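You operate a simulated robot arm through the tools that you are given. There is no shell and no other tool.

You run a simulated two-armed robot. Do the job below in one go: nothing can be reset, and whatever is moved stays where it is left.

TASK
Weigh the white tray, then dry it in the oven at 105C.
Fine: zero the empty blue scale first; the tray goes in alone; close the drawer, and switch the oven off when it shows Done.

It is judged by the outcome, as a careful person would: the job done as asked, and still so three seconds after it is handed in. It fails if anything else is knocked over, pushed out of place, dropped, spilled or broken.

THE ROBOT
Two 7-joint arms with fingered hands on one trunk that stands fixed in place. Base frame: the origin is at the foot of the trunk, x ahead of it, y to its left, z up; the work surface is at about z = 0.85. Readings come in m, rad, newtons and seconds.
The left shoulder is at [0.07, 0.169, 1.318], the right one opposite. With the tool pointing down near the work surface each hand reaches from about 0.1 to 0.64 m from the base axis, measured 20 degrees to its own side. Payload 3.4 kg a hand.
The TCP of each hand is the grasp point between the finger pads, 0.023 m short of the fingertips. In the tool frame z runs along the fingers and y along their closing line. The gripper opens to 0.116 m; its body begins 0.065 m behind the TCP. The gripper is a hand of 4 fingers: y runs from the thumb to the fingers, the wrist lies at [0, 0, -0.211] in the tool frame, and closing takes about 1.5 s.
Orientation is that of the tool frame in the base frame, as a unit quaternion [w, x, y, z]. With the fingers straight down and closing along the base's y, the tool's x points along the base's -x, its y along +y and its z along -z.

THE INTERFACE
- The arms move only by the tool apply_moves. It takes "left_motion", "right_motion" or both (then of equal length, played together; a hand with none holds still); each is a list of rows, each a list of 7 numbers: the turn, a rotation vector about the tool's x, y, z in rad, then the shift along the tool's x, y, z in cm, then the gripper command, from -1 (fully open) to 1 (shut), values between in proportion. In form: [[ax, ay, az, tx, ty, tz, grip], ...]. A call has 1 to 20 rows; each row is the pose to reach, as a shift and turn from the pose commanded when the call began, along the tool's axes at that moment. A row lasts 0.2 s, in which the tool goes at most 0.05 m and 0.15 rad; a call with a longer step from one row to the next is refused whole, and so is a gripper value outside its range. Where a pose cannot be reached the arm comes as near as it can. A force on the tool above 40 N (or 10 N above the force at the start of the call, whichever is more), or a blocked arm, ends the call early, and 0.2 s more pass. The fingers move at their own pace (about 0.153 m/s each) and stop on an object; they squeeze with about 29 N. The grip force told is the motor's: it shows also when the fingers shut on nothing. Time passes only in rows, and 0.2 s behind the last, so rows that repeat a pose let the fingers close. The reply holds the time, the measured pose of the TCP, the force on the tool along the base axes, the opening and the grip force, in the units named above and with some noise, with the torque about the TCP (base axes, N m) and any sound that the robot's microphone picked up.
- Cameras (640 x 400 px; columns grow to the right, rows downward): "scene" is now at [0.1229, 0.0476, 1.5452]; the picture's right is [0.54, -0.84, 0.00], its down [-0.51, -0.33, -0.80] and it looks along [0.67, 0.43, -0.60] (base axes); focal length 214 px, centre (320, 200). "left" rides on the left gripper at [-0.068, 0.001, -0.09] in its tool frame; the picture's right is [-0.01, -1.00, 0.00], its down [0.80, -0.01, -0.61] and it looks along [0.61, -0.01, 0.80] (tool axes); focal length 251 px, centre (320, 200). "right" rides on the right gripper at [0.069, 0.001, -0.09] in its tool frame; the picture's right is [-0.01, 1.00, 0.00], its down [-0.79, -0.01, -0.61] and it looks along [-0.61, -0.01, 0.79] (tool axes); focal length 251 px, centre (320, 200). There is no depth. A picture from a camera that has moved, and an enlarged one, comes with that camera's place and axes in the base frame and with its lens.
- camera(camera): a new picture of that camera. It takes no simulated time.
- slide_trunk(by): slides the trunk up (or, below 0, down) by that many m; the arms and the scene camera ride with it, the base frame stays. It gives what a move gives, with no picture.
- grasp_type(shape, hand): the hand has 4 fingers and takes this shape, open, in about a second: jaw (thumb against the fingers, like two jaws); tri (thumb and two fingers); tip (a fingertip pinch); poke (one finger out to press); point (the index stretched); flat (the hand flat); cup (the hand cupped); fist (a fist). The gripper value then closes the fingers along that shape, each until it touches; the sizes above hold for jaw. It gives what a move gives, with no picture.
- head_to(pan, tilt): turns the head with the scene camera to pan (to the left, within 1.501 rad either way) and tilt (down, from -0.506 to 1.204), counted from straight ahead of the robot. It gives what a move gives.
- enlarge(camera, box): a new picture of the part [left, top, right, bottom] of that camera's present view, enlarged. It takes no simulated time.
- close_job(): hands the job in; it is judged then, once.

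Nothing tells you positions but the pictures and the camera data. Unless the task says otherwise, let go and move clear before handing in.

The tools are called after "Call:" as name(argument=value, ...) on one line, values as JSON. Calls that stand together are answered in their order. apply_moves: Moves the arms, as the interface text tells. Its arguments: {"type":"object","properties":{"left_motion":{"type":"array","items":{"type":"array","items":{"type":"number"}}},"right_motion":{"type":"array","items":{"type":"array","items":{"type":"number"}}}},"required":[]} The other tools are called the same way: slide_trunk (by) moves the trunk up or down; grasp_type (shape, hand) gives the hand a shape; head_to (pan, tilt) turns the head that bears the scene camera; camera (camera) takes a picture; enlarge (camera, box) takes an enlarged picture of a part of a camera's view; close_job () hands the job in.

At the start:

```text
t: 0.0
left_position: [0.2431, 0.3303, 1.3718]
left_orientation: [-0.001, 0.001, 1.0, 0.0]
left_force: [-0.2, 0.4, -0.7]
left_wrist_torque: [0.03, 0.0, -0.01]
left_finger_gap: 0.1158
left_gripper_force: 0.1
left_shape: jaw
right_position: [0.4077, 0.0567, 1.4182]
right_orientation: [-0.001, 0.0, 1.0, 0.0]
right_force: [-0.1, 0.1, 0.8]
right_wrist_torque: [-0.03, 0.0, -0.01]
right_finger_gap: 0.1157
right_gripper_force: 0.1
right_shape: jaw
trunk travel left (down, up): [-0.825, 0.115]
head pan, tilt (commanded): [0.576, 0.649]
```

scene: 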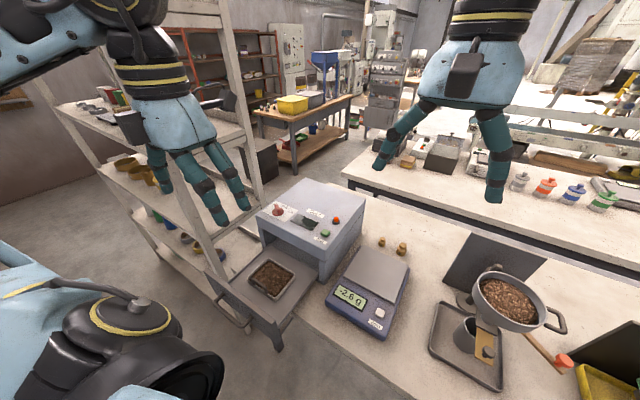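
right: 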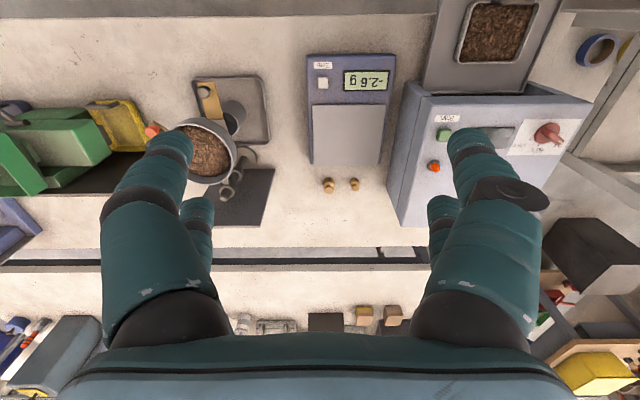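
left: 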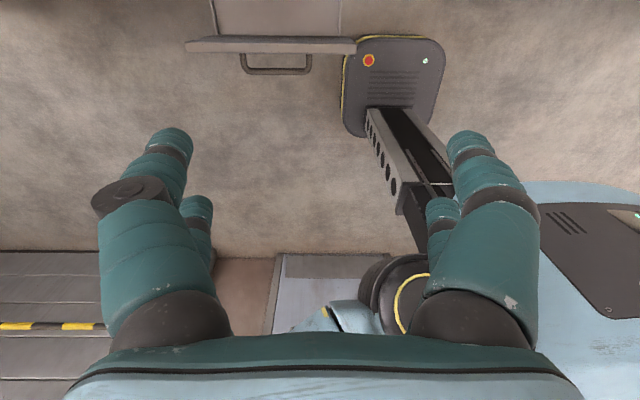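

I see an oven with its drawer open and a brown-filled tray in it, a blue scale showing -2.6 g, and other items to the right. I'll look closer to find the white tray and read the labels.

Call:
enlarge(camera="scene", box=[200, 170, 420, 350])

Call:
enlarge(camera="scene", box=[400, 200, 640, 400])

Call:
enlarge(camera="right", box=[280, 0, 600, 240])

```text
2.22 times, centred on (310, 260) of scene
camera zoom: at [0.1229, 0.0476, 1.5452], right [0.54, -0.84, 0.0], down [-0.51, -0.33, -0.8], along [0.67, 0.43, -0.6], focal length 477 px, centre (342, 67)
```

zoom: 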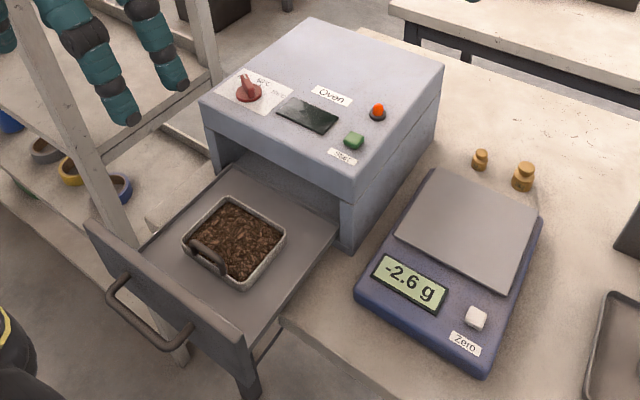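

```text
2.00 times, centred on (520, 300) of scene
camera zoom: at [0.1229, 0.0476, 1.5452], right [0.54, -0.84, 0.0], down [-0.51, -0.33, -0.8], along [0.67, 0.43, -0.6], focal length 429 px, centre (-80, 0)
```

zoom: 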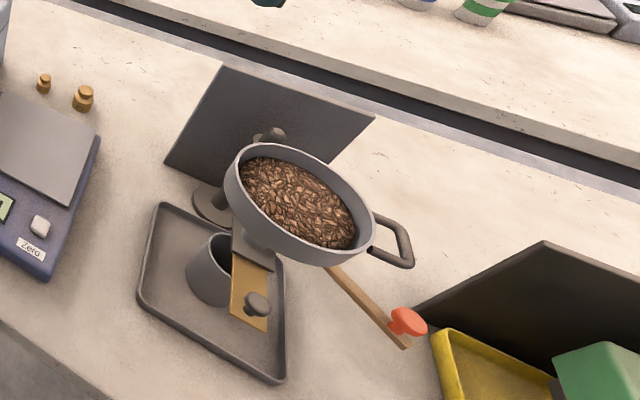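

```text
1.67 times, centred on (440, 120) of right
camera zoom: at [0.3383, 0.0588, 1.5089], right [0.01, 1.0, 0.0], down [0.79, -0.01, 0.61], along [0.61, -0.01, -0.79], focal length 419 px, centre (120, 333)
```

zoom: 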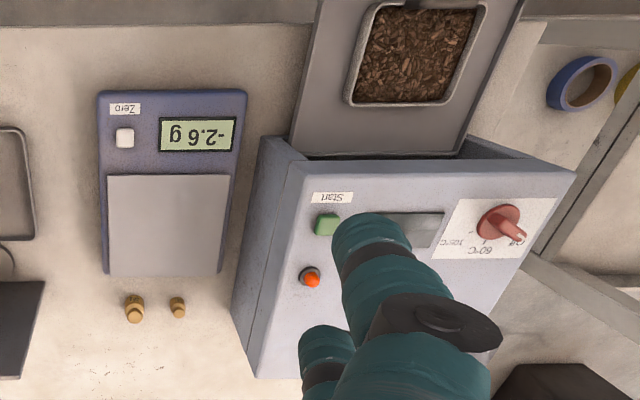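

The only tray with chips so far sits in the open oven drawer; I need to check whether there is another white tray elsewhere. I'll look around with the head.

Call:
head_to(pan=-0.3, tilt=0.7)

Call:
camera(camera="scene")

Call:
head_to(pan=1.2, tilt=0.7)

Call:
camera(camera="scene")

Call:
head_to(pan=-1.2, tilt=0.7)

Call:
camera(camera="scene")

```text
t: 1.2
left_position: [0.2439, 0.3293, 1.3711]
left_orientation: [0.0, 0.001, 1.0, 0.0]
left_force: [-0.2, -0.1, -0.6]
left_wrist_torque: [0.02, -0.02, -0.01]
left_finger_gap: 0.1161
left_gripper_force: 0.0
left_shape: jaw
right_position: [0.4061, 0.0569, 1.4198]
right_orientation: [0.0, 0.0, 1.0, 0.0]
right_force: [-0.9, 0.6, -0.1]
right_wrist_torque: [-0.03, -0.02, -0.05]
right_finger_gap: 0.1159
right_gripper_force: 0.1
right_shape: jaw
trunk travel left (down, up): [-0.825, 0.115]
head pan, tilt (commanded): [-0.3, 0.7]
```

```text
taken
camera scene: at [0.1312, -0.0247, 1.5409], right [-0.3, -0.96, 0.0], down [-0.62, 0.19, -0.76], along [0.73, -0.23, -0.64], focal length 214 px, centre (320, 200)
```

scene: 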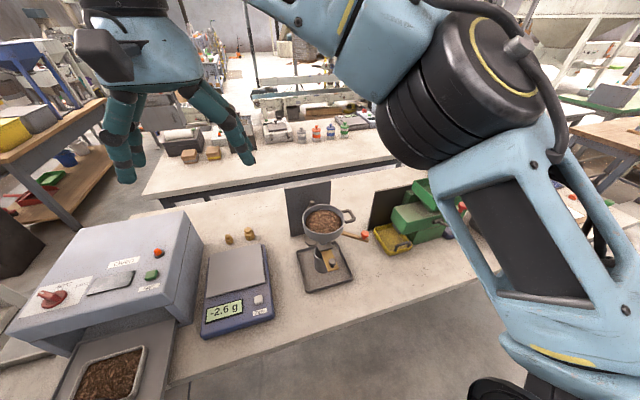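

```text
t: 2.8
left_position: [0.2453, 0.329, 1.3708]
left_orientation: [0.001, -0.001, 1.0, 0.0]
left_force: [-1.1, -0.1, 0.3]
left_wrist_torque: [-0.01, -0.02, 0.02]
left_finger_gap: 0.1158
left_gripper_force: 0.0
left_shape: jaw
right_position: [0.4063, 0.0567, 1.4187]
right_orientation: [-0.001, 0.0, 1.0, -0.001]
right_force: [-0.3, 0.2, -0.2]
right_wrist_torque: [-0.03, -0.02, -0.01]
right_finger_gap: 0.1159
right_gripper_force: 0.1
right_shape: jaw
trunk travel left (down, up): [-0.825, 0.115]
head pan, tilt (commanded): [1.201, 0.7]
```

```text
taken
camera scene: at [0.0809, 0.0795, 1.5409], right [0.93, -0.36, 0.0], down [-0.23, -0.6, -0.76], along [0.28, 0.71, -0.64], focal length 214 px, centre (320, 200)
```

scene: 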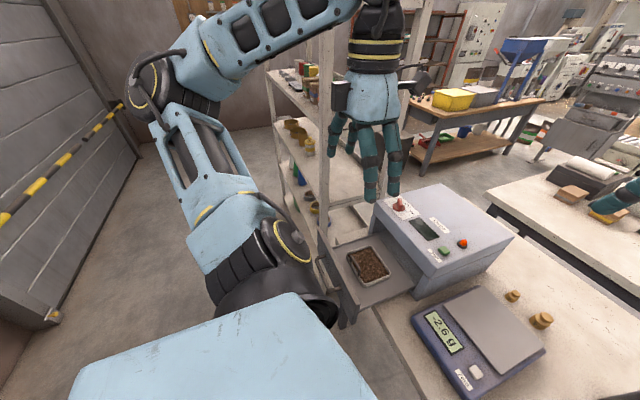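

```text
t: 5.0
left_position: [0.2441, 0.331, 1.3719]
left_orientation: [0.0, -0.001, 1.0, 0.0]
left_force: [0.5, 1.0, -0.3]
left_wrist_torque: [0.0, 0.03, 0.01]
left_finger_gap: 0.116
left_gripper_force: 0.1
left_shape: jaw
right_position: [0.4064, 0.0566, 1.4186]
right_orientation: [0.0, 0.0, 1.0, -0.001]
right_force: [-0.5, -0.4, 0.4]
right_wrist_torque: [0.0, -0.02, 0.01]
right_finger_gap: 0.1159
right_gripper_force: 0.1
right_shape: jaw
trunk travel left (down, up): [-0.825, 0.115]
head pan, tilt (commanded): [-1.201, 0.7]
```

```text
taken
camera scene: at [0.0808, -0.0788, 1.5409], right [-0.93, -0.36, 0.0], down [-0.23, 0.6, -0.77], along [0.28, -0.71, -0.64], focal length 214 px, centre (320, 200)
```

scene: 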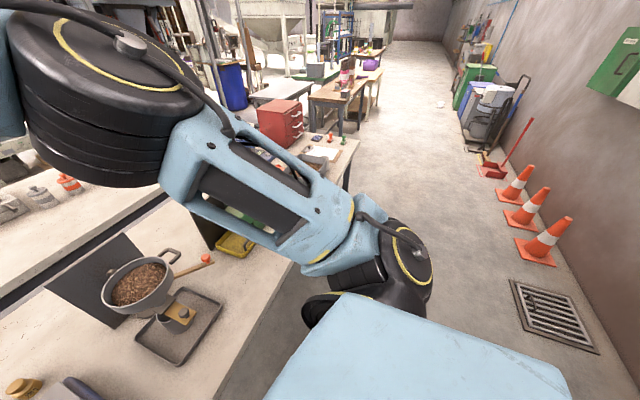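

The white-rimmed tray with chips in the drawer appears to be the only white tray; I'll look at it, the drawer, the oven panel and the right of the bench in more detail.

Call:
head_to(pan=0.9, tilt=0.9)

Call:
camera(camera="scene")

Call:
enlarge(camera="scene", box=[240, 140, 400, 240])

Call:
enlarge(camera="right", box=[400, 0, 600, 125])

Call:
enlarge(camera="right", box=[0, 60, 300, 248])

```text
t: 7.0
left_position: [0.2435, 0.3299, 1.3703]
left_orientation: [0.0, 0.0, 1.0, 0.001]
left_force: [0.1, 0.3, -1.1]
left_wrist_torque: [-0.02, -0.03, 0.01]
left_finger_gap: 0.1159
left_gripper_force: 0.1
left_shape: jaw
right_position: [0.4069, 0.0568, 1.419]
right_orientation: [0.0, 0.0, 1.0, 0.0]
right_force: [0.3, -0.2, -0.2]
right_wrist_torque: [-0.03, 0.0, -0.01]
right_finger_gap: 0.116
right_gripper_force: 0.1
right_shape: jaw
trunk travel left (down, up): [-0.825, 0.115]
head pan, tilt (commanded): [0.901, 0.901]
```

```text
taken
camera scene: at [0.097, 0.0595, 1.5248], right [0.78, -0.62, 0.0], down [-0.49, -0.61, -0.62], along [0.39, 0.49, -0.78], focal length 214 px, centre (320, 200)
```

scene: 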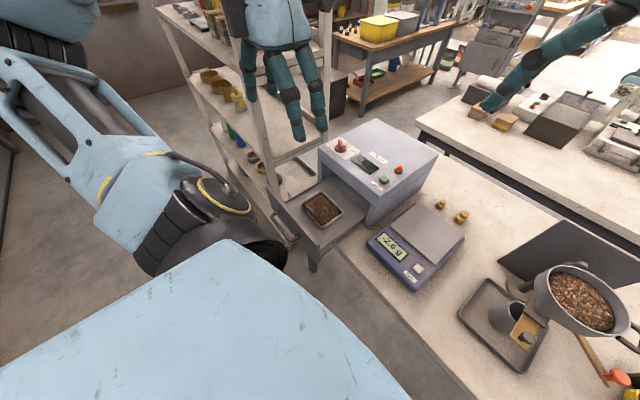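

```text
4.00 times, centred on (320, 190) of scene
camera zoom: at [0.097, 0.0595, 1.5248], right [0.78, -0.62, 0.0], down [-0.49, -0.61, -0.62], along [0.39, 0.49, -0.78], focal length 858 px, centre (320, 240)
```

zoom: 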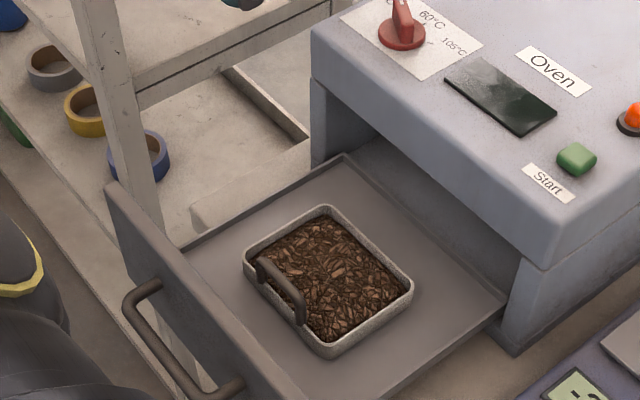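

```text
3.20 times, centred on (500, 62) of right
camera zoom: at [0.3383, 0.0588, 1.5089], right [0.01, 1.0, 0.0], down [0.79, -0.01, 0.61], along [0.61, -0.01, -0.79], focal length 805 px, centre (-256, 640)
```

zoom: 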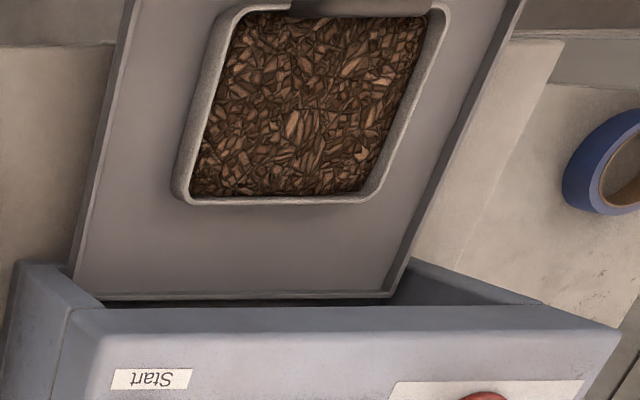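

```text
2.13 times, centred on (150, 154) of right
camera zoom: at [0.3383, 0.0588, 1.5089], right [0.01, 1.0, 0.0], down [0.79, -0.01, 0.61], along [0.61, -0.01, -0.79], focal length 535 px, centre (682, 298)
```

zoom: 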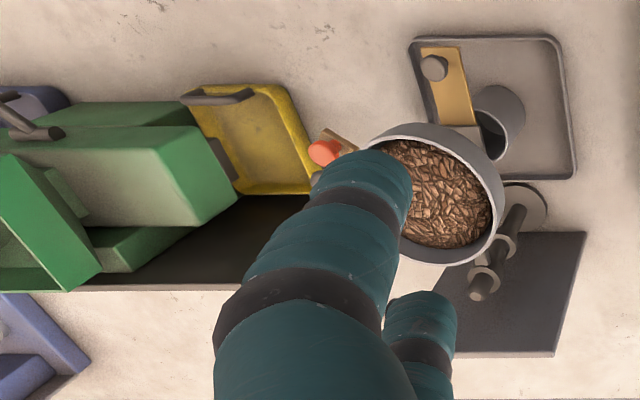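

The tray to weigh is the pale-rimmed one with a dark bail handle in the drawer; a similar yellow tray stands far right. I'll zoom in on the oven panel, scale and tray.

Call:
enlarge(camera="scene", box=[320, 125, 416, 185])

Call:
enlarge(camera="scene", box=[364, 190, 476, 295])

Call:
enlarge(camera="right", box=[420, 90, 580, 190])

Call:
enlarge(camera="scene", box=[264, 175, 344, 265])

```text
6.67 times, centred on (368, 155) of scene
camera zoom: at [0.097, 0.0595, 1.5248], right [0.78, -0.62, 0.0], down [-0.49, -0.61, -0.62], along [0.39, 0.49, -0.78], focal length 1430 px, centre (0, 500)
```

zoom: 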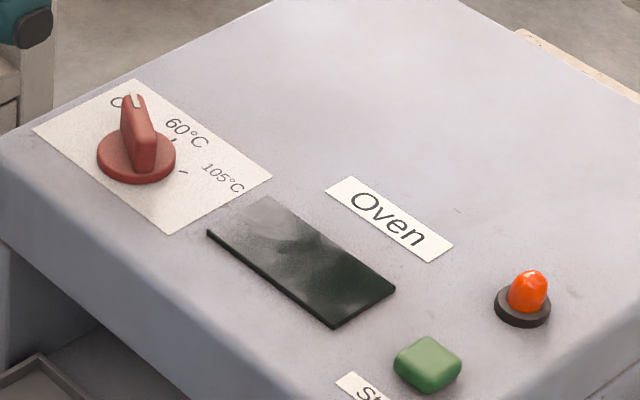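

```text
3.81 times, centred on (420, 242) of scene
camera zoom: at [0.097, 0.0595, 1.5248], right [0.78, -0.62, 0.0], down [-0.49, -0.61, -0.62], along [0.39, 0.49, -0.78], focal length 817 px, centre (-61, 38)
```

zoom: 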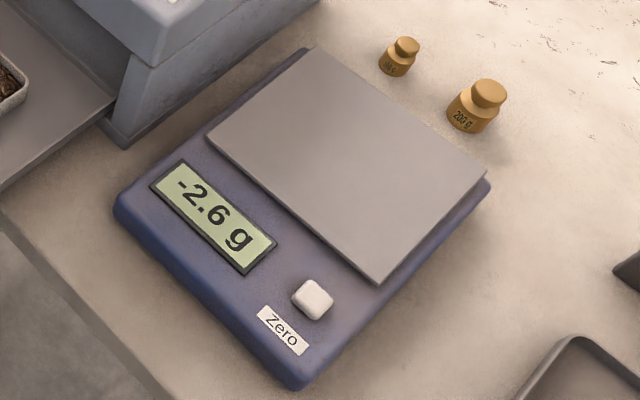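

```text
4.00 times, centred on (500, 140) of right
camera zoom: at [0.3383, 0.0588, 1.5089], right [0.01, 1.0, 0.0], down [0.79, -0.01, 0.61], along [0.61, -0.01, -0.79], focal length 1006 px, centre (-400, 440)
```

zoom: 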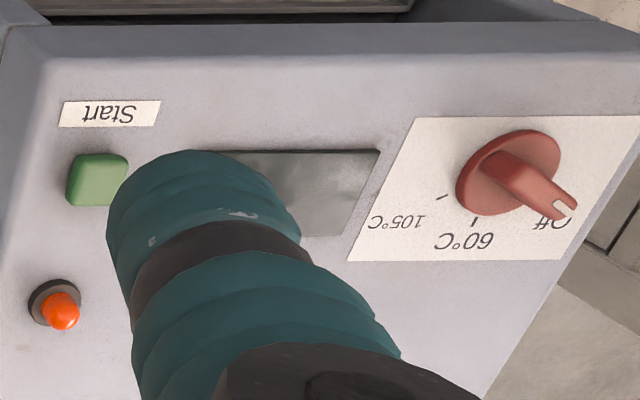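

```text
4.44 times, centred on (304, 220) of scene
camera zoom: at [0.097, 0.0595, 1.5248], right [0.78, -0.62, 0.0], down [-0.49, -0.61, -0.62], along [0.39, 0.49, -0.78], focal length 953 px, centre (391, 111)
```

zoom: 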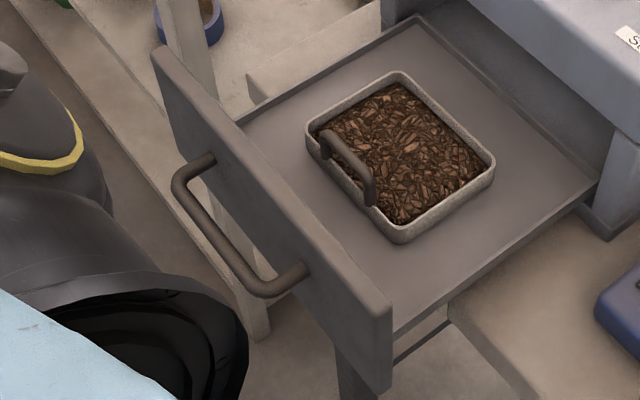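

Knob is on "Off" with 60 and 105 marks clockwise from it; the Zero button is at about (0.479, 0.062, 0.885). I'll shape the right hand to poke and look at where its finger is.

Call:
grasp_type(hand="right", shape="poke")

Call:
camera(camera="right")

Call:
head_to(pan=0.2, tilt=0.6)

Call:
camera(camera="scene")

```text
t: 7.9
left_position: [0.244, 0.3303, 1.3711]
left_orientation: [0.0, -0.001, 1.0, 0.0]
left_force: [-0.1, -0.6, 0.5]
left_wrist_torque: [-0.02, 0.01, 0.03]
left_finger_gap: 0.1158
left_gripper_force: 0.0
left_shape: jaw
right_position: [0.4063, 0.0546, 1.4182]
right_orientation: [0.001, 0.0, 1.0, 0.0]
right_force: [-0.5, -0.4, 0.4]
right_wrist_torque: [0.03, -0.02, 0.0]
right_finger_gap: 0.0
right_gripper_force: 0.0
right_shape: poke
trunk travel left (down, up): [-0.825, 0.115]
head pan, tilt (commanded): [0.901, 0.901]
```

```text
taken
camera right: at [0.3383, 0.0588, 1.5089], right [0.01, 1.0, 0.0], down [0.79, -0.01, 0.61], along [0.61, -0.01, -0.79], focal length 251 px, centre (320, 200)
```

right: 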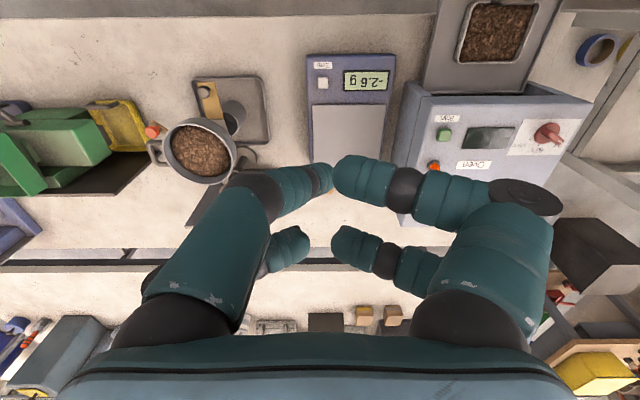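

```text
t: 8.9
left_position: [0.2441, 0.3293, 1.3705]
left_orientation: [0.0, 0.0, 1.0, 0.001]
left_force: [0.1, 0.2, -0.4]
left_wrist_torque: [-0.02, -0.01, 0.01]
left_finger_gap: 0.1159
left_gripper_force: 0.1
left_shape: jaw
right_position: [0.4054, 0.0556, 1.4195]
right_orientation: [0.001, 0.0, 1.0, 0.0]
right_force: [-0.4, 0.2, 0.2]
right_wrist_torque: [0.01, -0.01, -0.03]
right_finger_gap: 0.0
right_gripper_force: 0.0
right_shape: poke
trunk travel left (down, up): [-0.825, 0.115]
head pan, tilt (commanded): [0.201, 0.6]
```

```text
taken
camera scene: at [0.1366, 0.0181, 1.5495], right [0.2, -0.98, 0.0], down [-0.55, -0.11, -0.82], along [0.81, 0.16, -0.57], focal length 214 px, centre (320, 200)
```

scene: 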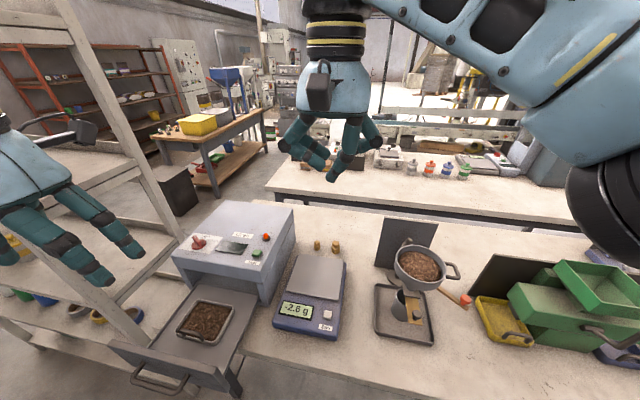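

Poke seems to close the digits together near the centre; I'll zoom in to see which finger leads.

Call:
enlarge(camera="scene", box=[250, 50, 410, 200])

Call:
enlarge(camera="scene", box=[260, 230, 360, 345])

```text
2.67 times, centred on (330, 125) of scene
camera zoom: at [0.1366, 0.0181, 1.5495], right [0.2, -0.98, 0.0], down [-0.55, -0.11, -0.82], along [0.81, 0.16, -0.57], focal length 572 px, centre (293, 400)
```

zoom: 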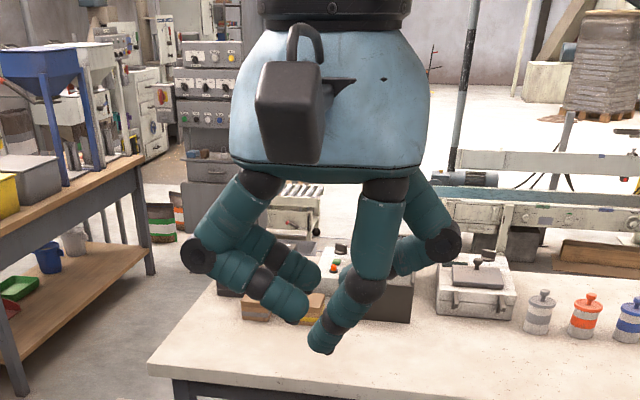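

```text
3.48 times, centred on (310, 288) of scene
camera zoom: at [0.1366, 0.0181, 1.5495], right [0.2, -0.98, 0.0], down [-0.55, -0.11, -0.82], along [0.81, 0.16, -0.57], focal length 746 px, centre (355, -104)
```

zoom: 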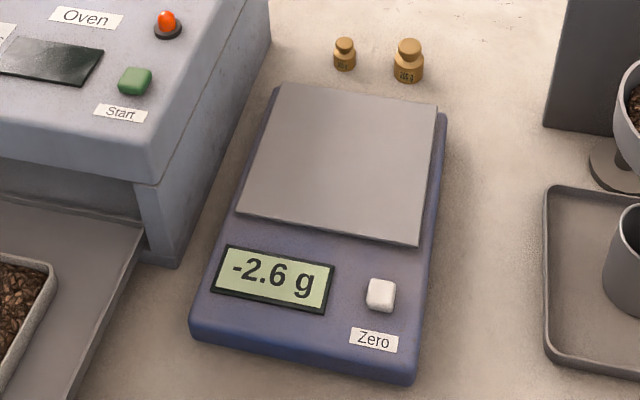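

The poke fingertip sits on the tool axis about 2.5 cm beyond the TCP, near (0.414, 0.059, 1.39). I'll lower it above the Zero button at about (0.479, 0.062) and check.

Call:
apply_moves(right_motion=[[0, 0, 0, -0.7, 0.05, 4, -1], [0, 0, 0, -1.4, 0.1, 8, -1], [0, 0, 0, -2.1, 0.15, 12, -1], [0, 0, 0, -2.8, 0.2, 16, -1], [0, 0, 0, -3.5, 0.25, 20, -1], [0, 0, 0, -4.2, 0.3, 24, -1], [0, 0, 0, -4.9, 0.35, 28, -1], [0, 0, 0, -5.6, 0.4, 32, -1], [0, 0, 0, -6.3, 0.45, 36, -1], [0, 0, 0, -6.6, 0.5, 40, -1], [0, 0, 0, -6.6, 0.5, 42, -1], [0, 0, 0, -6.6, 0.5, 42, -1]])

Call:
camera(camera="right")

Call:
camera(camera="scene")

```text
t: 11.6
left_position: [0.2442, 0.3304, 1.3708]
left_orientation: [0.0, 0.0, 1.0, 0.0]
left_force: [-0.5, -0.1, -0.2]
left_wrist_torque: [0.0, -0.01, 0.01]
left_finger_gap: 0.1158
left_gripper_force: 0.1
left_shape: jaw
right_position: [0.4719, 0.063, 0.9983]
right_orientation: [0.001, 0.0, 1.0, 0.0]
right_force: [-0.8, 0.2, -0.9]
right_wrist_torque: [-0.02, 0.01, 0.01]
right_finger_gap: 0.0001
right_gripper_force: 0.0
right_shape: poke
trunk travel left (down, up): [-0.825, 0.115]
head pan, tilt (commanded): [0.201, 0.6]
```

```text
taken
camera right: at [0.404, 0.0639, 1.0883], right [0.01, 1.0, 0.0], down [0.8, -0.01, 0.61], along [0.61, -0.01, -0.8], focal length 251 px, centre (320, 200)
```

right: 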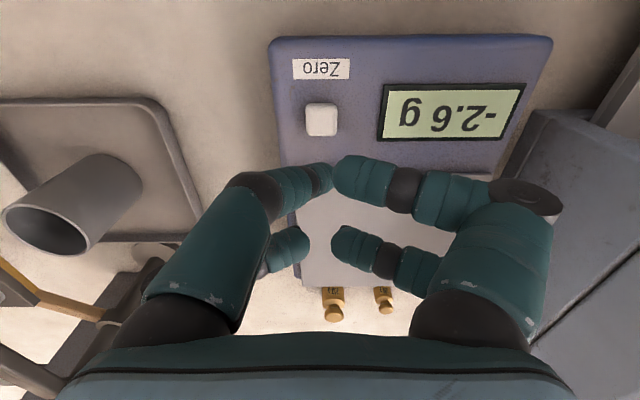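

```text
taken
camera scene: at [0.1366, 0.0179, 1.5495], right [0.2, -0.98, 0.0], down [-0.55, -0.11, -0.83], along [0.81, 0.16, -0.56], focal length 214 px, centre (320, 200)
```

scene: 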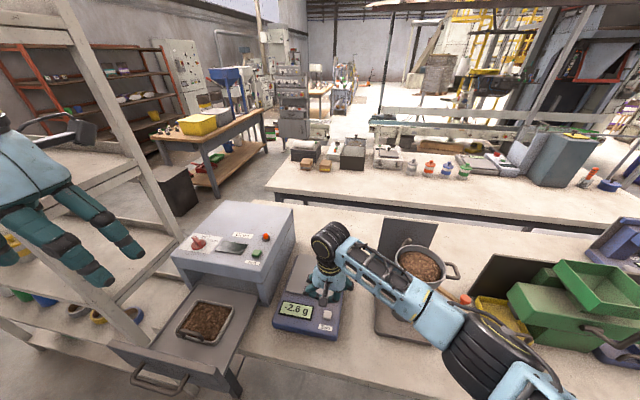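

The Zero button is about at (0.476, 0.063) and roughly 2 cm wide; the fingertip is some 8 cm above it. I'll descend 7 cm with a small correction and re-check.

Call:
apply_moves(right_motion=[[0, 0, 0, 0.2, -0.2, 2, -1], [0, 0, 0, 0.3, -0.2, 4, -1], [0, 0, 0, 0.3, -0.2, 5.5, -1], [0, 0, 0, 0.3, -0.2, 6.5, -1], [0, 0, 0, 0.3, -0.2, 6.8, -1], [0, 0, 0, 0.3, -0.2, 6.8, -1]])

Call:
camera(camera="right")

Call:
enlarge(camera="scene", box=[260, 215, 380, 345])

```text
t: 12.9
left_position: [0.2441, 0.3307, 1.3716]
left_orientation: [0.0, 0.0, 1.0, 0.0]
left_force: [0.2, -0.3, 0.4]
left_wrist_torque: [-0.01, 0.04, 0.01]
left_finger_gap: 0.1159
left_gripper_force: 0.1
left_shape: jaw
right_position: [0.469, 0.0597, 0.9298]
right_orientation: [0.0, 0.0, 1.0, 0.0]
right_force: [0.2, 0.0, 0.2]
right_wrist_torque: [-0.01, 0.02, -0.02]
right_finger_gap: 0.0
right_gripper_force: 0.1
right_shape: poke
trunk travel left (down, up): [-0.825, 0.115]
head pan, tilt (commanded): [0.201, 0.6]
```

```text
taken
camera right: at [0.4013, 0.0619, 1.0207], right [0.01, 1.0, 0.0], down [0.79, -0.01, 0.61], along [0.61, -0.01, -0.79], focal length 251 px, centre (320, 200)
```

right: 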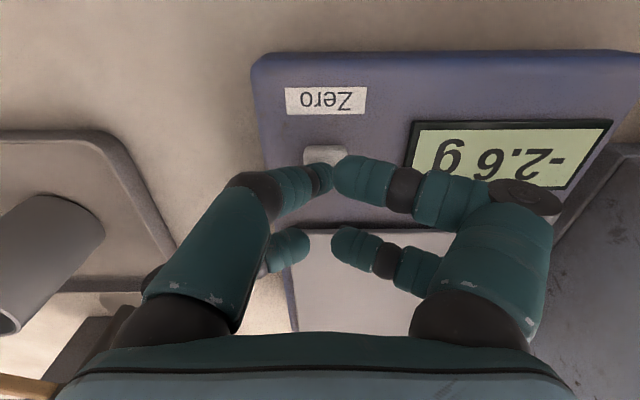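

```text
3.08 times, centred on (320, 280) of scene
camera zoom: at [0.1367, 0.018, 1.5495], right [0.2, -0.98, 0.0], down [-0.55, -0.11, -0.82], along [0.81, 0.16, -0.57], focal length 660 px, centre (320, -46)
```

zoom: 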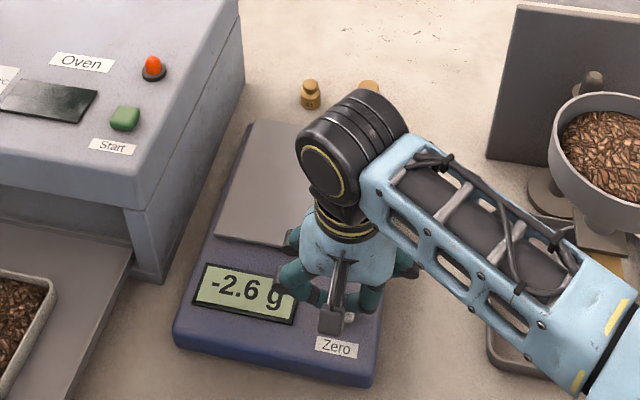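

The fingertip is now about 1.5 cm above the button, a few mm beyond its centre. I'll shift slightly back and descend in small steps while watching the force.

Call:
apply_moves(right_motion=[[0, 0, 0, 0.4, 0, 0.3, -1], [0, 0, 0, 0.4, 0, 0.8, -1], [0, 0, 0, 0.4, 0, 1.2, -1], [0, 0, 0, 0.4, 0, 1.4, -1], [0, 0, 0, 0.4, 0, 1.4, -1]])

Call:
camera(camera="right")

```text
t: 14.2
left_position: [0.2414, 0.3275, 1.3723]
left_orientation: [0.002, 0.001, 1.0, 0.0]
left_force: [0.6, -0.6, -0.1]
left_wrist_torque: [0.0, 0.01, 0.02]
left_finger_gap: 0.1157
left_gripper_force: 0.1
left_shape: jaw
right_position: [0.4663, 0.0592, 0.9196]
right_orientation: [0.002, 0.0, 1.0, 0.001]
right_force: [8.9, -3.5, 32.6]
right_wrist_torque: [-0.14, -0.14, 0.02]
right_finger_gap: 0.0
right_gripper_force: 0.1
right_shape: poke
trunk travel left (down, up): [-0.825, 0.115]
head pan, tilt (commanded): [0.201, 0.6]
heard: click
```

```text
taken
camera right: at [0.3966, 0.0603, 1.0087], right [0.01, 1.0, 0.0], down [0.79, -0.01, 0.61], along [0.61, 0.0, -0.79], focal length 251 px, centre (320, 200)
```

right: 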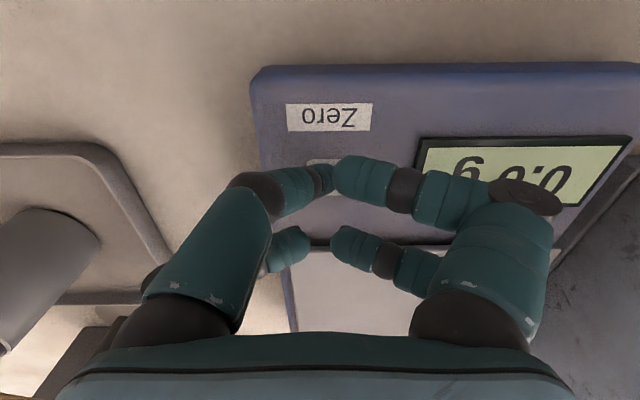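

A click was heard and the scale reads 0.0 g. I'll lift off straight up and clear the right hand away.

Call:
apply_moves(right_motion=[[0, 0, 0, 0, 0, -1, -1], [0, 0, 0, 0, 0, -3, -1], [0, 0, 0, 0, 0, -7, -1], [0, 0, 0, 0, 0, -11, -1], [0, 0, 0, 0, 0, -15, -1], [0, 0, 0, 1, -2, -19, -1], [0, 0, 0, 3, -5, -22, -1], [0, 0, 0, 5, -8, -25, -1], [0, 0, 0, 7, -11, -28, -1], [0, 0, 0, 9, -14, -30, -1], [0, 0, 0, 10, -17, -32, -1], [0, 0, 0, 11, -20, -34, -1]])

Call:
camera(camera="scene")

Call:
enlarge(camera="scene", box=[260, 230, 360, 345])

```text
t: 16.8
left_position: [0.2428, 0.3295, 1.373]
left_orientation: [0.001, 0.001, 1.0, 0.001]
left_force: [-0.2, -0.2, 0.1]
left_wrist_torque: [0.02, 0.0, 0.03]
left_finger_gap: 0.1159
left_gripper_force: 0.1
left_shape: jaw
right_position: [0.3532, -0.1411, 1.257]
right_orientation: [-0.001, 0.001, 1.0, 0.001]
right_force: [-0.5, -0.8, 0.4]
right_wrist_torque: [0.01, -0.02, 0.0]
right_finger_gap: 0.0002
right_gripper_force: 0.1
right_shape: poke
trunk travel left (down, up): [-0.825, 0.115]
head pan, tilt (commanded): [0.201, 0.6]
```

```text
taken
camera scene: at [0.1353, 0.0164, 1.5497], right [0.2, -0.98, 0.0], down [-0.55, -0.11, -0.83], along [0.81, 0.17, -0.56], focal length 214 px, centre (320, 200)
```

scene: 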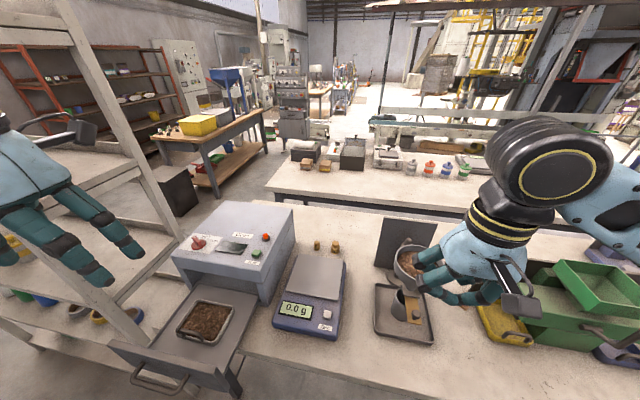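

```text
3.48 times, centred on (310, 288) of scene
camera zoom: at [0.1353, 0.0164, 1.5497], right [0.2, -0.98, 0.0], down [-0.55, -0.11, -0.83], along [0.81, 0.17, -0.56], focal length 746 px, centre (355, -104)
```

zoom: 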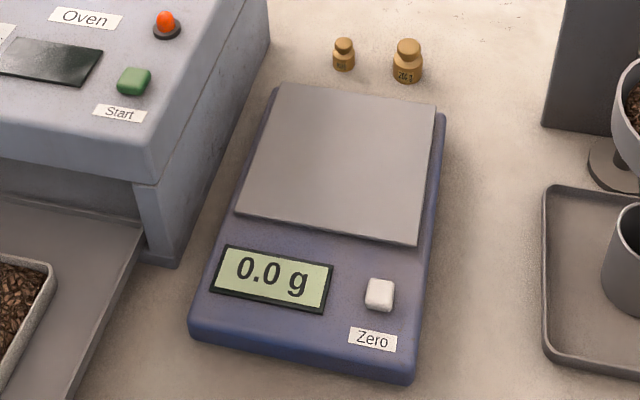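

The scale now reads a stable 0.0 g on an empty plate. Next I'll bring the left hand toward the tray (about (0.387, 0.416, 0.90)), turned so the fingers close along x across the handle, and look with its camera.

Call:
apply_moves(left_motion=[[0, 0, 0.14, -1, -0.3, 1.5, -1], [0, 0, 0.28, -2, -0.6, 3, -1], [0, 0, 0.42, -3, -0.9, 4.5, -1], [0, 0, 0.56, -4, -1.2, 6, -1], [0, 0, 0.7, -5, -1.5, 7.5, -1], [0, 0, 0.84, -6, -1.8, 9, -1], [0, 0, 0.98, -7, -2.1, 10.5, -1], [0, 0, 1.12, -8, -2.4, 12, -1], [0, 0, 1.26, -9, -2.7, 13.5, -1], [0, 0, 1.4, -10, -3, 15, -1], [0, 0, 1.5, -11, -3, 16, -1], [0, 0, 1.5708, -11.7, -3, 17, -1], [0, 0, 1.5708, -11.7, -3, 17, -1]])

Call:
camera(camera="left")

Call:
head_to(pan=0.9, tilt=0.9)

Call:
camera(camera="scene")

```text
t: 19.6
left_position: [0.3617, 0.2998, 1.2012]
left_orientation: [-0.001, 0.708, 0.707, 0.0]
left_force: [-0.2, 0.5, 1.3]
left_wrist_torque: [0.0, 0.0, 0.03]
left_finger_gap: 0.1158
left_gripper_force: 0.0
left_shape: jaw
right_position: [0.3549, -0.1392, 1.2556]
right_orientation: [0.0, 0.0, 1.0, 0.0]
right_force: [0.6, 0.1, -0.1]
right_wrist_torque: [-0.01, -0.02, 0.03]
right_finger_gap: 0.0
right_gripper_force: 0.0
right_shape: poke
trunk travel left (down, up): [-0.825, 0.115]
head pan, tilt (commanded): [0.201, 0.6]
```

```text
taken
camera left: at [0.3625, 0.2331, 1.2908], right [-1.0, -0.01, 0.0], down [-0.01, 0.79, 0.61], along [0.0, 0.61, -0.79], focal length 251 px, centre (320, 200)
```

left: 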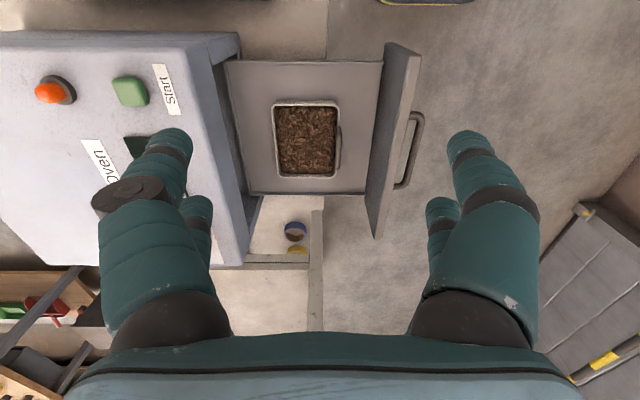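

```text
t: 20.6
left_position: [0.3608, 0.3003, 1.2012]
left_orientation: [-0.001, 0.707, 0.707, -0.001]
left_force: [-0.8, -0.1, 0.7]
left_wrist_torque: [0.01, 0.0, 0.01]
left_finger_gap: 0.116
left_gripper_force: 0.0
left_shape: jaw
right_position: [0.3566, -0.1406, 1.2553]
right_orientation: [0.0, 0.0, 1.0, 0.0]
right_force: [0.5, 0.8, 0.8]
right_wrist_torque: [0.0, -0.01, 0.0]
right_finger_gap: 0.0
right_gripper_force: 0.0
right_shape: poke
trunk travel left (down, up): [-0.825, 0.115]
head pan, tilt (commanded): [0.901, 0.901]
```

```text
taken
camera scene: at [0.0971, 0.0593, 1.5248], right [0.78, -0.62, 0.0], down [-0.49, -0.61, -0.62], along [0.39, 0.49, -0.78], focal length 214 px, centre (320, 200)
```

scene: 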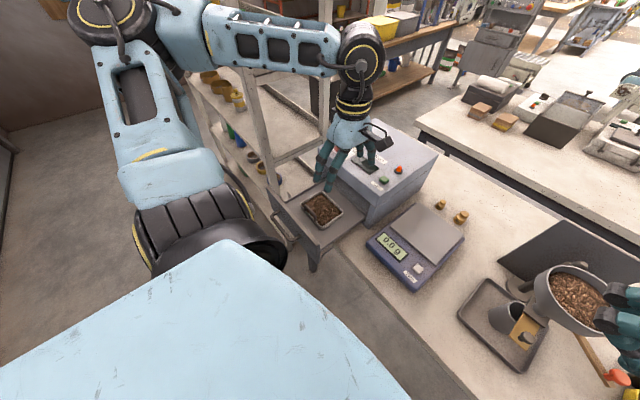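

The left camera now shows the tray in the open drawer with its handle on the front-panel side. I'll enlarge it to measure.

Call:
enlarge(camera="left", box=[220, 30, 440, 220])

Call:
enlarge(camera="left", box=[260, 85, 360, 190])

```text
2.11 times, centred on (330, 125) of left
camera zoom: at [0.3626, 0.2331, 1.2908], right [-1.0, -0.01, 0.0], down [-0.01, 0.79, 0.61], along [-0.01, 0.61, -0.79], focal length 529 px, centre (299, 358)
```

zoom: 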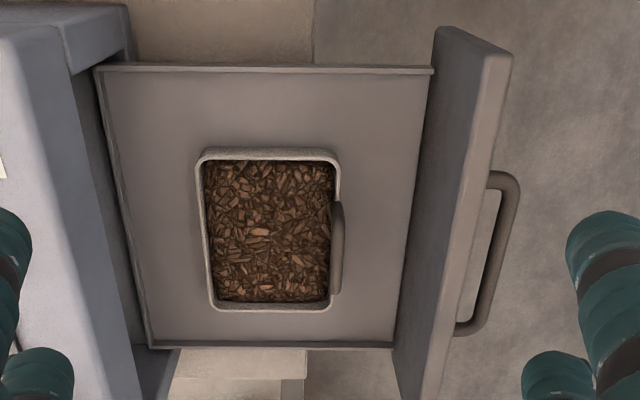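

```text
3.81 times, centred on (310, 138) of left
camera zoom: at [0.3626, 0.2331, 1.2908], right [-1.0, -0.01, 0.0], down [-0.01, 0.79, 0.61], along [-0.01, 0.61, -0.79], focal length 958 px, centre (358, 438)
```

zoom: 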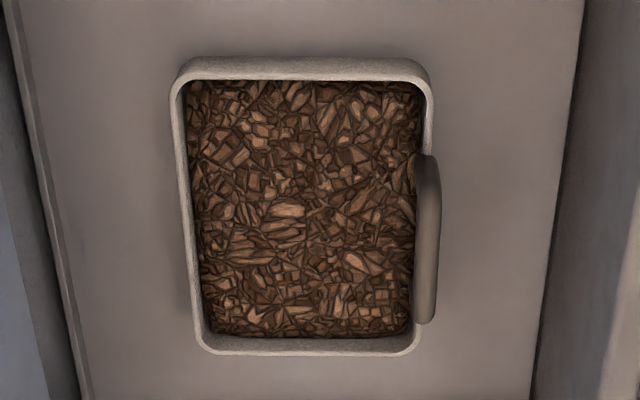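

Measured: tray spans x 0.333–0.437, y 0.349–0.482, handle bar along y at x≈0.334, y 0.375–0.451, z≈0.925; drawer panel inner face x≈0.265, top z≈0.975. I'll hover above the handle with the fingers half closed to judge clearance to the panel.

Call:
apply_moves(left_motion=[[0, 0, 0, 2, -0.5, 2, -0.5], [0, 0, 0, 4, -1, 4, 0], [0, 0, 0, 6, -1.5, 6, 0.2], [0, 0, 0, 8, -2, 8, 0.2], [0, 0, 0, 10, -2.5, 10, 0.2], [0, 0, 0, 11.3, -2.7, 12, 0.2], [0, 0, 0, 11.3, -2.7, 13, 0.2], [0, 0, 0, 11.3, -2.7, 13, 0.2]])

Call:
camera(camera="left")

Call:
camera(camera="scene")

Call:
enlarge(camera="scene", box=[250, 110, 410, 270])

```text
t: 22.4
left_position: [0.3343, 0.4142, 1.0718]
left_orientation: [0.0, 0.706, 0.708, -0.001]
left_force: [-0.2, 0.2, 0.2]
left_wrist_torque: [-0.02, 0.03, -0.02]
left_finger_gap: 0.0467
left_gripper_force: 0.0
left_shape: jaw
right_position: [0.3558, -0.1392, 1.2574]
right_orientation: [0.0, 0.0, 1.0, 0.001]
right_force: [0.6, 1.0, -0.1]
right_wrist_torque: [0.0, 0.01, -0.03]
right_finger_gap: 0.0
right_gripper_force: 0.0
right_shape: poke
trunk travel left (down, up): [-0.825, 0.115]
head pan, tilt (commanded): [0.901, 0.901]
```

```text
taken
camera left: at [0.3357, 0.3461, 1.1606], right [-1.0, -0.01, 0.0], down [-0.01, 0.8, 0.61], along [-0.01, 0.61, -0.8], focal length 251 px, centre (320, 200)
```

left: 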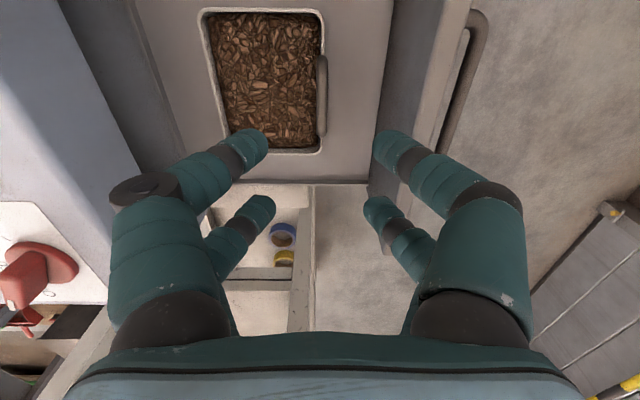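

```text
taken
camera scene: at [0.0969, 0.0596, 1.5248], right [0.78, -0.62, 0.0], down [-0.49, -0.61, -0.62], along [0.39, 0.49, -0.78], focal length 214 px, centre (320, 200)
```

scene: 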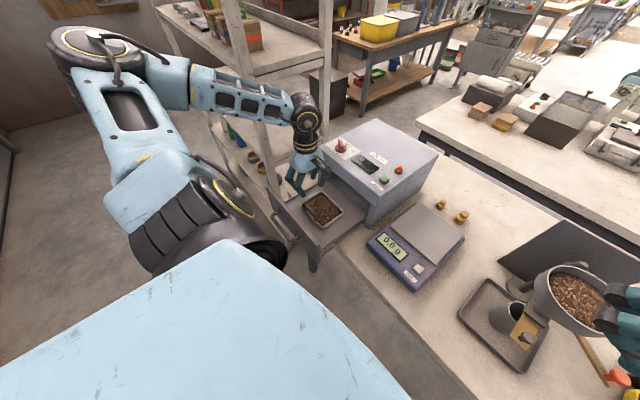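

```text
2.50 times, centred on (330, 190) of scene
camera zoom: at [0.0969, 0.0596, 1.5248], right [0.78, -0.62, 0.0], down [-0.49, -0.61, -0.62], along [0.39, 0.49, -0.78], focal length 536 px, centre (295, 225)
```

zoom: 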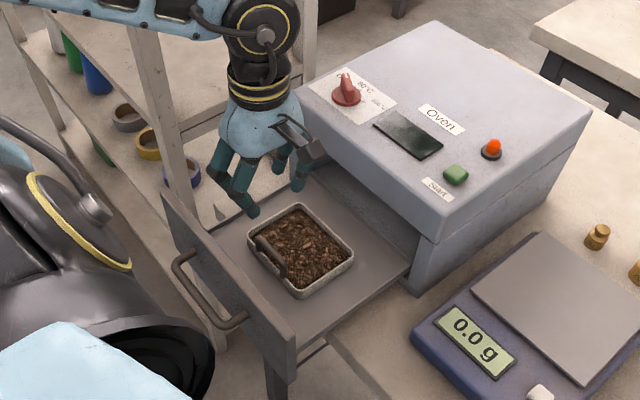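

Fingers straddle the handle nicely in x; the arm's knuckles should clear the drawer panel by about 1–1.5 cm. I'll enlarge both views for a more exact handle height.

Call:
enlarge(camera="left", box=[190, 0, 350, 160])

Call:
enlarge(camera="scene", box=[290, 180, 354, 240])

```text
2.50 times, centred on (270, 80) of left
camera zoom: at [0.3357, 0.3461, 1.1606], right [-1.0, -0.01, 0.0], down [-0.01, 0.8, 0.61], along [-0.01, 0.61, -0.8], focal length 629 px, centre (445, 500)
```

zoom: 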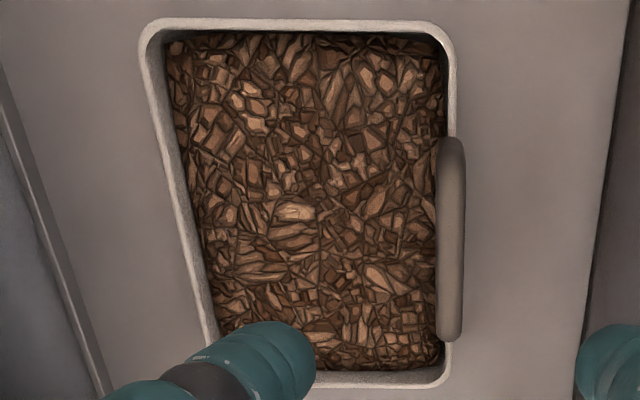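

```text
6.67 times, centred on (322, 210) of scene
camera zoom: at [0.0969, 0.0596, 1.5248], right [0.78, -0.62, 0.0], down [-0.49, -0.61, -0.62], along [0.39, 0.49, -0.78], focal length 1430 px, centre (307, 133)
```

zoom: 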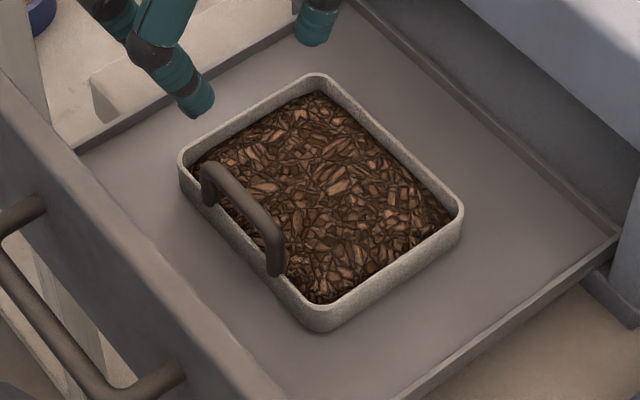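

Handle bar centre is about (0.333, 0.412, 0.93), the rim near 0.905. I'll descend to z≈0.96 slightly on the oven side of the bar and look again.

Call:
apply_moves(left_motion=[[0, 0, 0, -0.1, 0.4, 2, 0.2], [0, 0, 0, -0.2, 0.7, 4, 0.2], [0, 0, 0, -0.2, 0.7, 6, 0.2], [0, 0, 0, -0.2, 0.7, 8, 0.2], [0, 0, 0, -0.2, 0.7, 9.5, 0.2], [0, 0, 0, -0.2, 0.7, 11, 0.2], [0, 0, 0, -0.2, 0.7, 11, 0.2]])

Call:
camera(camera="left")

Call:
enlarge(camera="scene", box=[250, 130, 380, 260])

```text
t: 24.0
left_position: [0.3416, 0.4119, 0.9626]
left_orientation: [-0.001, 0.707, 0.707, 0.0]
left_force: [0.2, 0.2, -0.2]
left_wrist_torque: [0.01, 0.0, 0.0]
left_finger_gap: 0.0467
left_gripper_force: 0.0
left_shape: jaw
right_position: [0.3558, -0.1384, 1.257]
right_orientation: [0.0, 0.0, 1.0, 0.0]
right_force: [-0.2, -0.4, 0.5]
right_wrist_torque: [-0.01, 0.01, -0.01]
right_finger_gap: 0.0
right_gripper_force: 0.2
right_shape: poke
trunk travel left (down, up): [-0.825, 0.115]
head pan, tilt (commanded): [0.901, 0.901]
```

```text
taken
camera left: at [0.3428, 0.3436, 1.0505], right [-1.0, -0.01, 0.0], down [-0.01, 0.8, 0.61], along [-0.01, 0.61, -0.8], focal length 251 px, centre (320, 200)
```

left: 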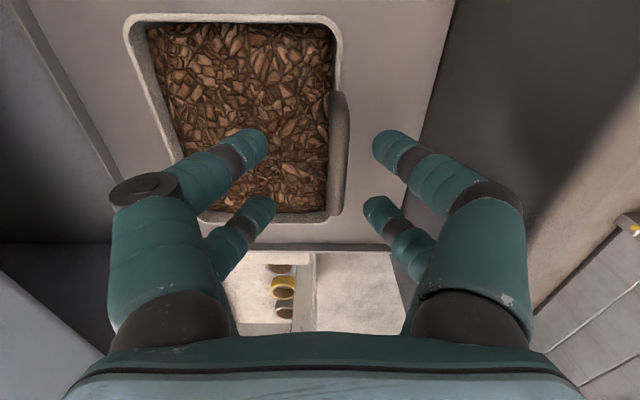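

```text
3.08 times, centred on (315, 195) of scene
camera zoom: at [0.097, 0.0593, 1.5248], right [0.78, -0.62, 0.0], down [-0.49, -0.61, -0.62], along [0.39, 0.49, -0.78], focal length 660 px, centre (335, 215)
```

zoom: 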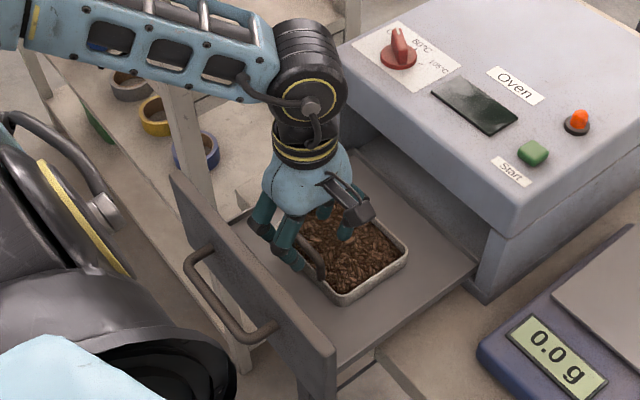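

The handle bar lies between the finger pairs with good room. I'll descend the last 2.8 cm, narrow the gap while centring on the bar, then look before closing.

Call:
apply_moves(left_motion=[[0, 0, 0, -0.1, 0, 1, 0.2], [0, 0, 0, -0.1, 0, 2, 0.2], [0, 0, 0, -0.1, 0, 2.8, 0.2], [0, 0, 0, -0.1, -0.3, 2.8, 0.35], [0, 0, 0, -0.1, -0.6, 2.8, 0.5], [0, 0, 0, -0.1, -0.8, 2.8, 0.6], [0, 0, 0, -0.1, -0.8, 2.8, 0.6], [0, 0, 0, -0.1, -0.8, 2.8, 0.6]])

Call:
camera(camera="left")

Call:
enlarge(camera="scene", box=[250, 130, 380, 260])

```text
t: 25.8
left_position: [0.3328, 0.4101, 0.9327]
left_orientation: [0.0, 0.707, 0.707, 0.0]
left_force: [0.0, -1.5, 0.4]
left_wrist_torque: [0.02, 0.0, 0.03]
left_finger_gap: 0.0235
left_gripper_force: 0.0
left_shape: jaw
right_position: [0.3566, -0.1398, 1.2569]
right_orientation: [0.001, 0.0, 1.0, -0.001]
right_force: [0.5, 0.5, 0.0]
right_wrist_torque: [0.01, 0.02, -0.04]
right_finger_gap: 0.0001
right_gripper_force: 0.1
right_shape: poke
trunk travel left (down, up): [-0.825, 0.115]
head pan, tilt (commanded): [0.901, 0.901]
```

```text
taken
camera left: at [0.3343, 0.3429, 1.0227], right [-1.0, -0.01, 0.0], down [-0.01, 0.79, 0.61], along [-0.01, 0.61, -0.79], focal length 251 px, centre (320, 200)
```

left: 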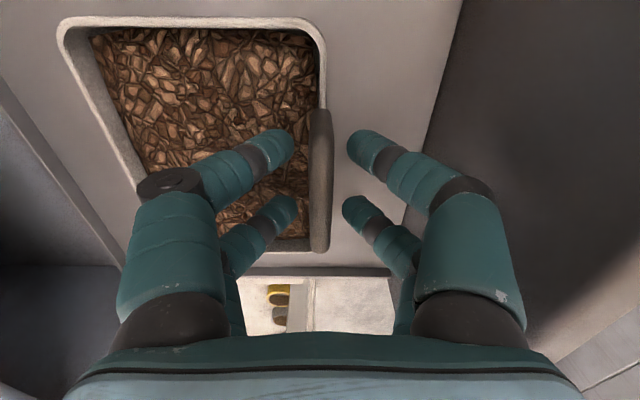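

```text
3.08 times, centred on (315, 195) of scene
camera zoom: at [0.097, 0.0594, 1.5248], right [0.78, -0.62, 0.0], down [-0.49, -0.61, -0.62], along [0.39, 0.49, -0.78], focal length 660 px, centre (335, 215)
```

zoom: 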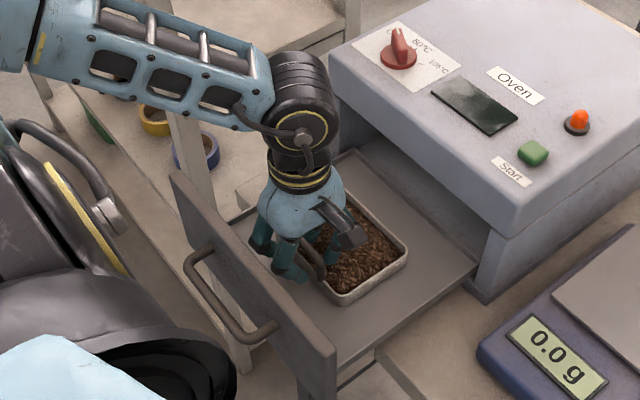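

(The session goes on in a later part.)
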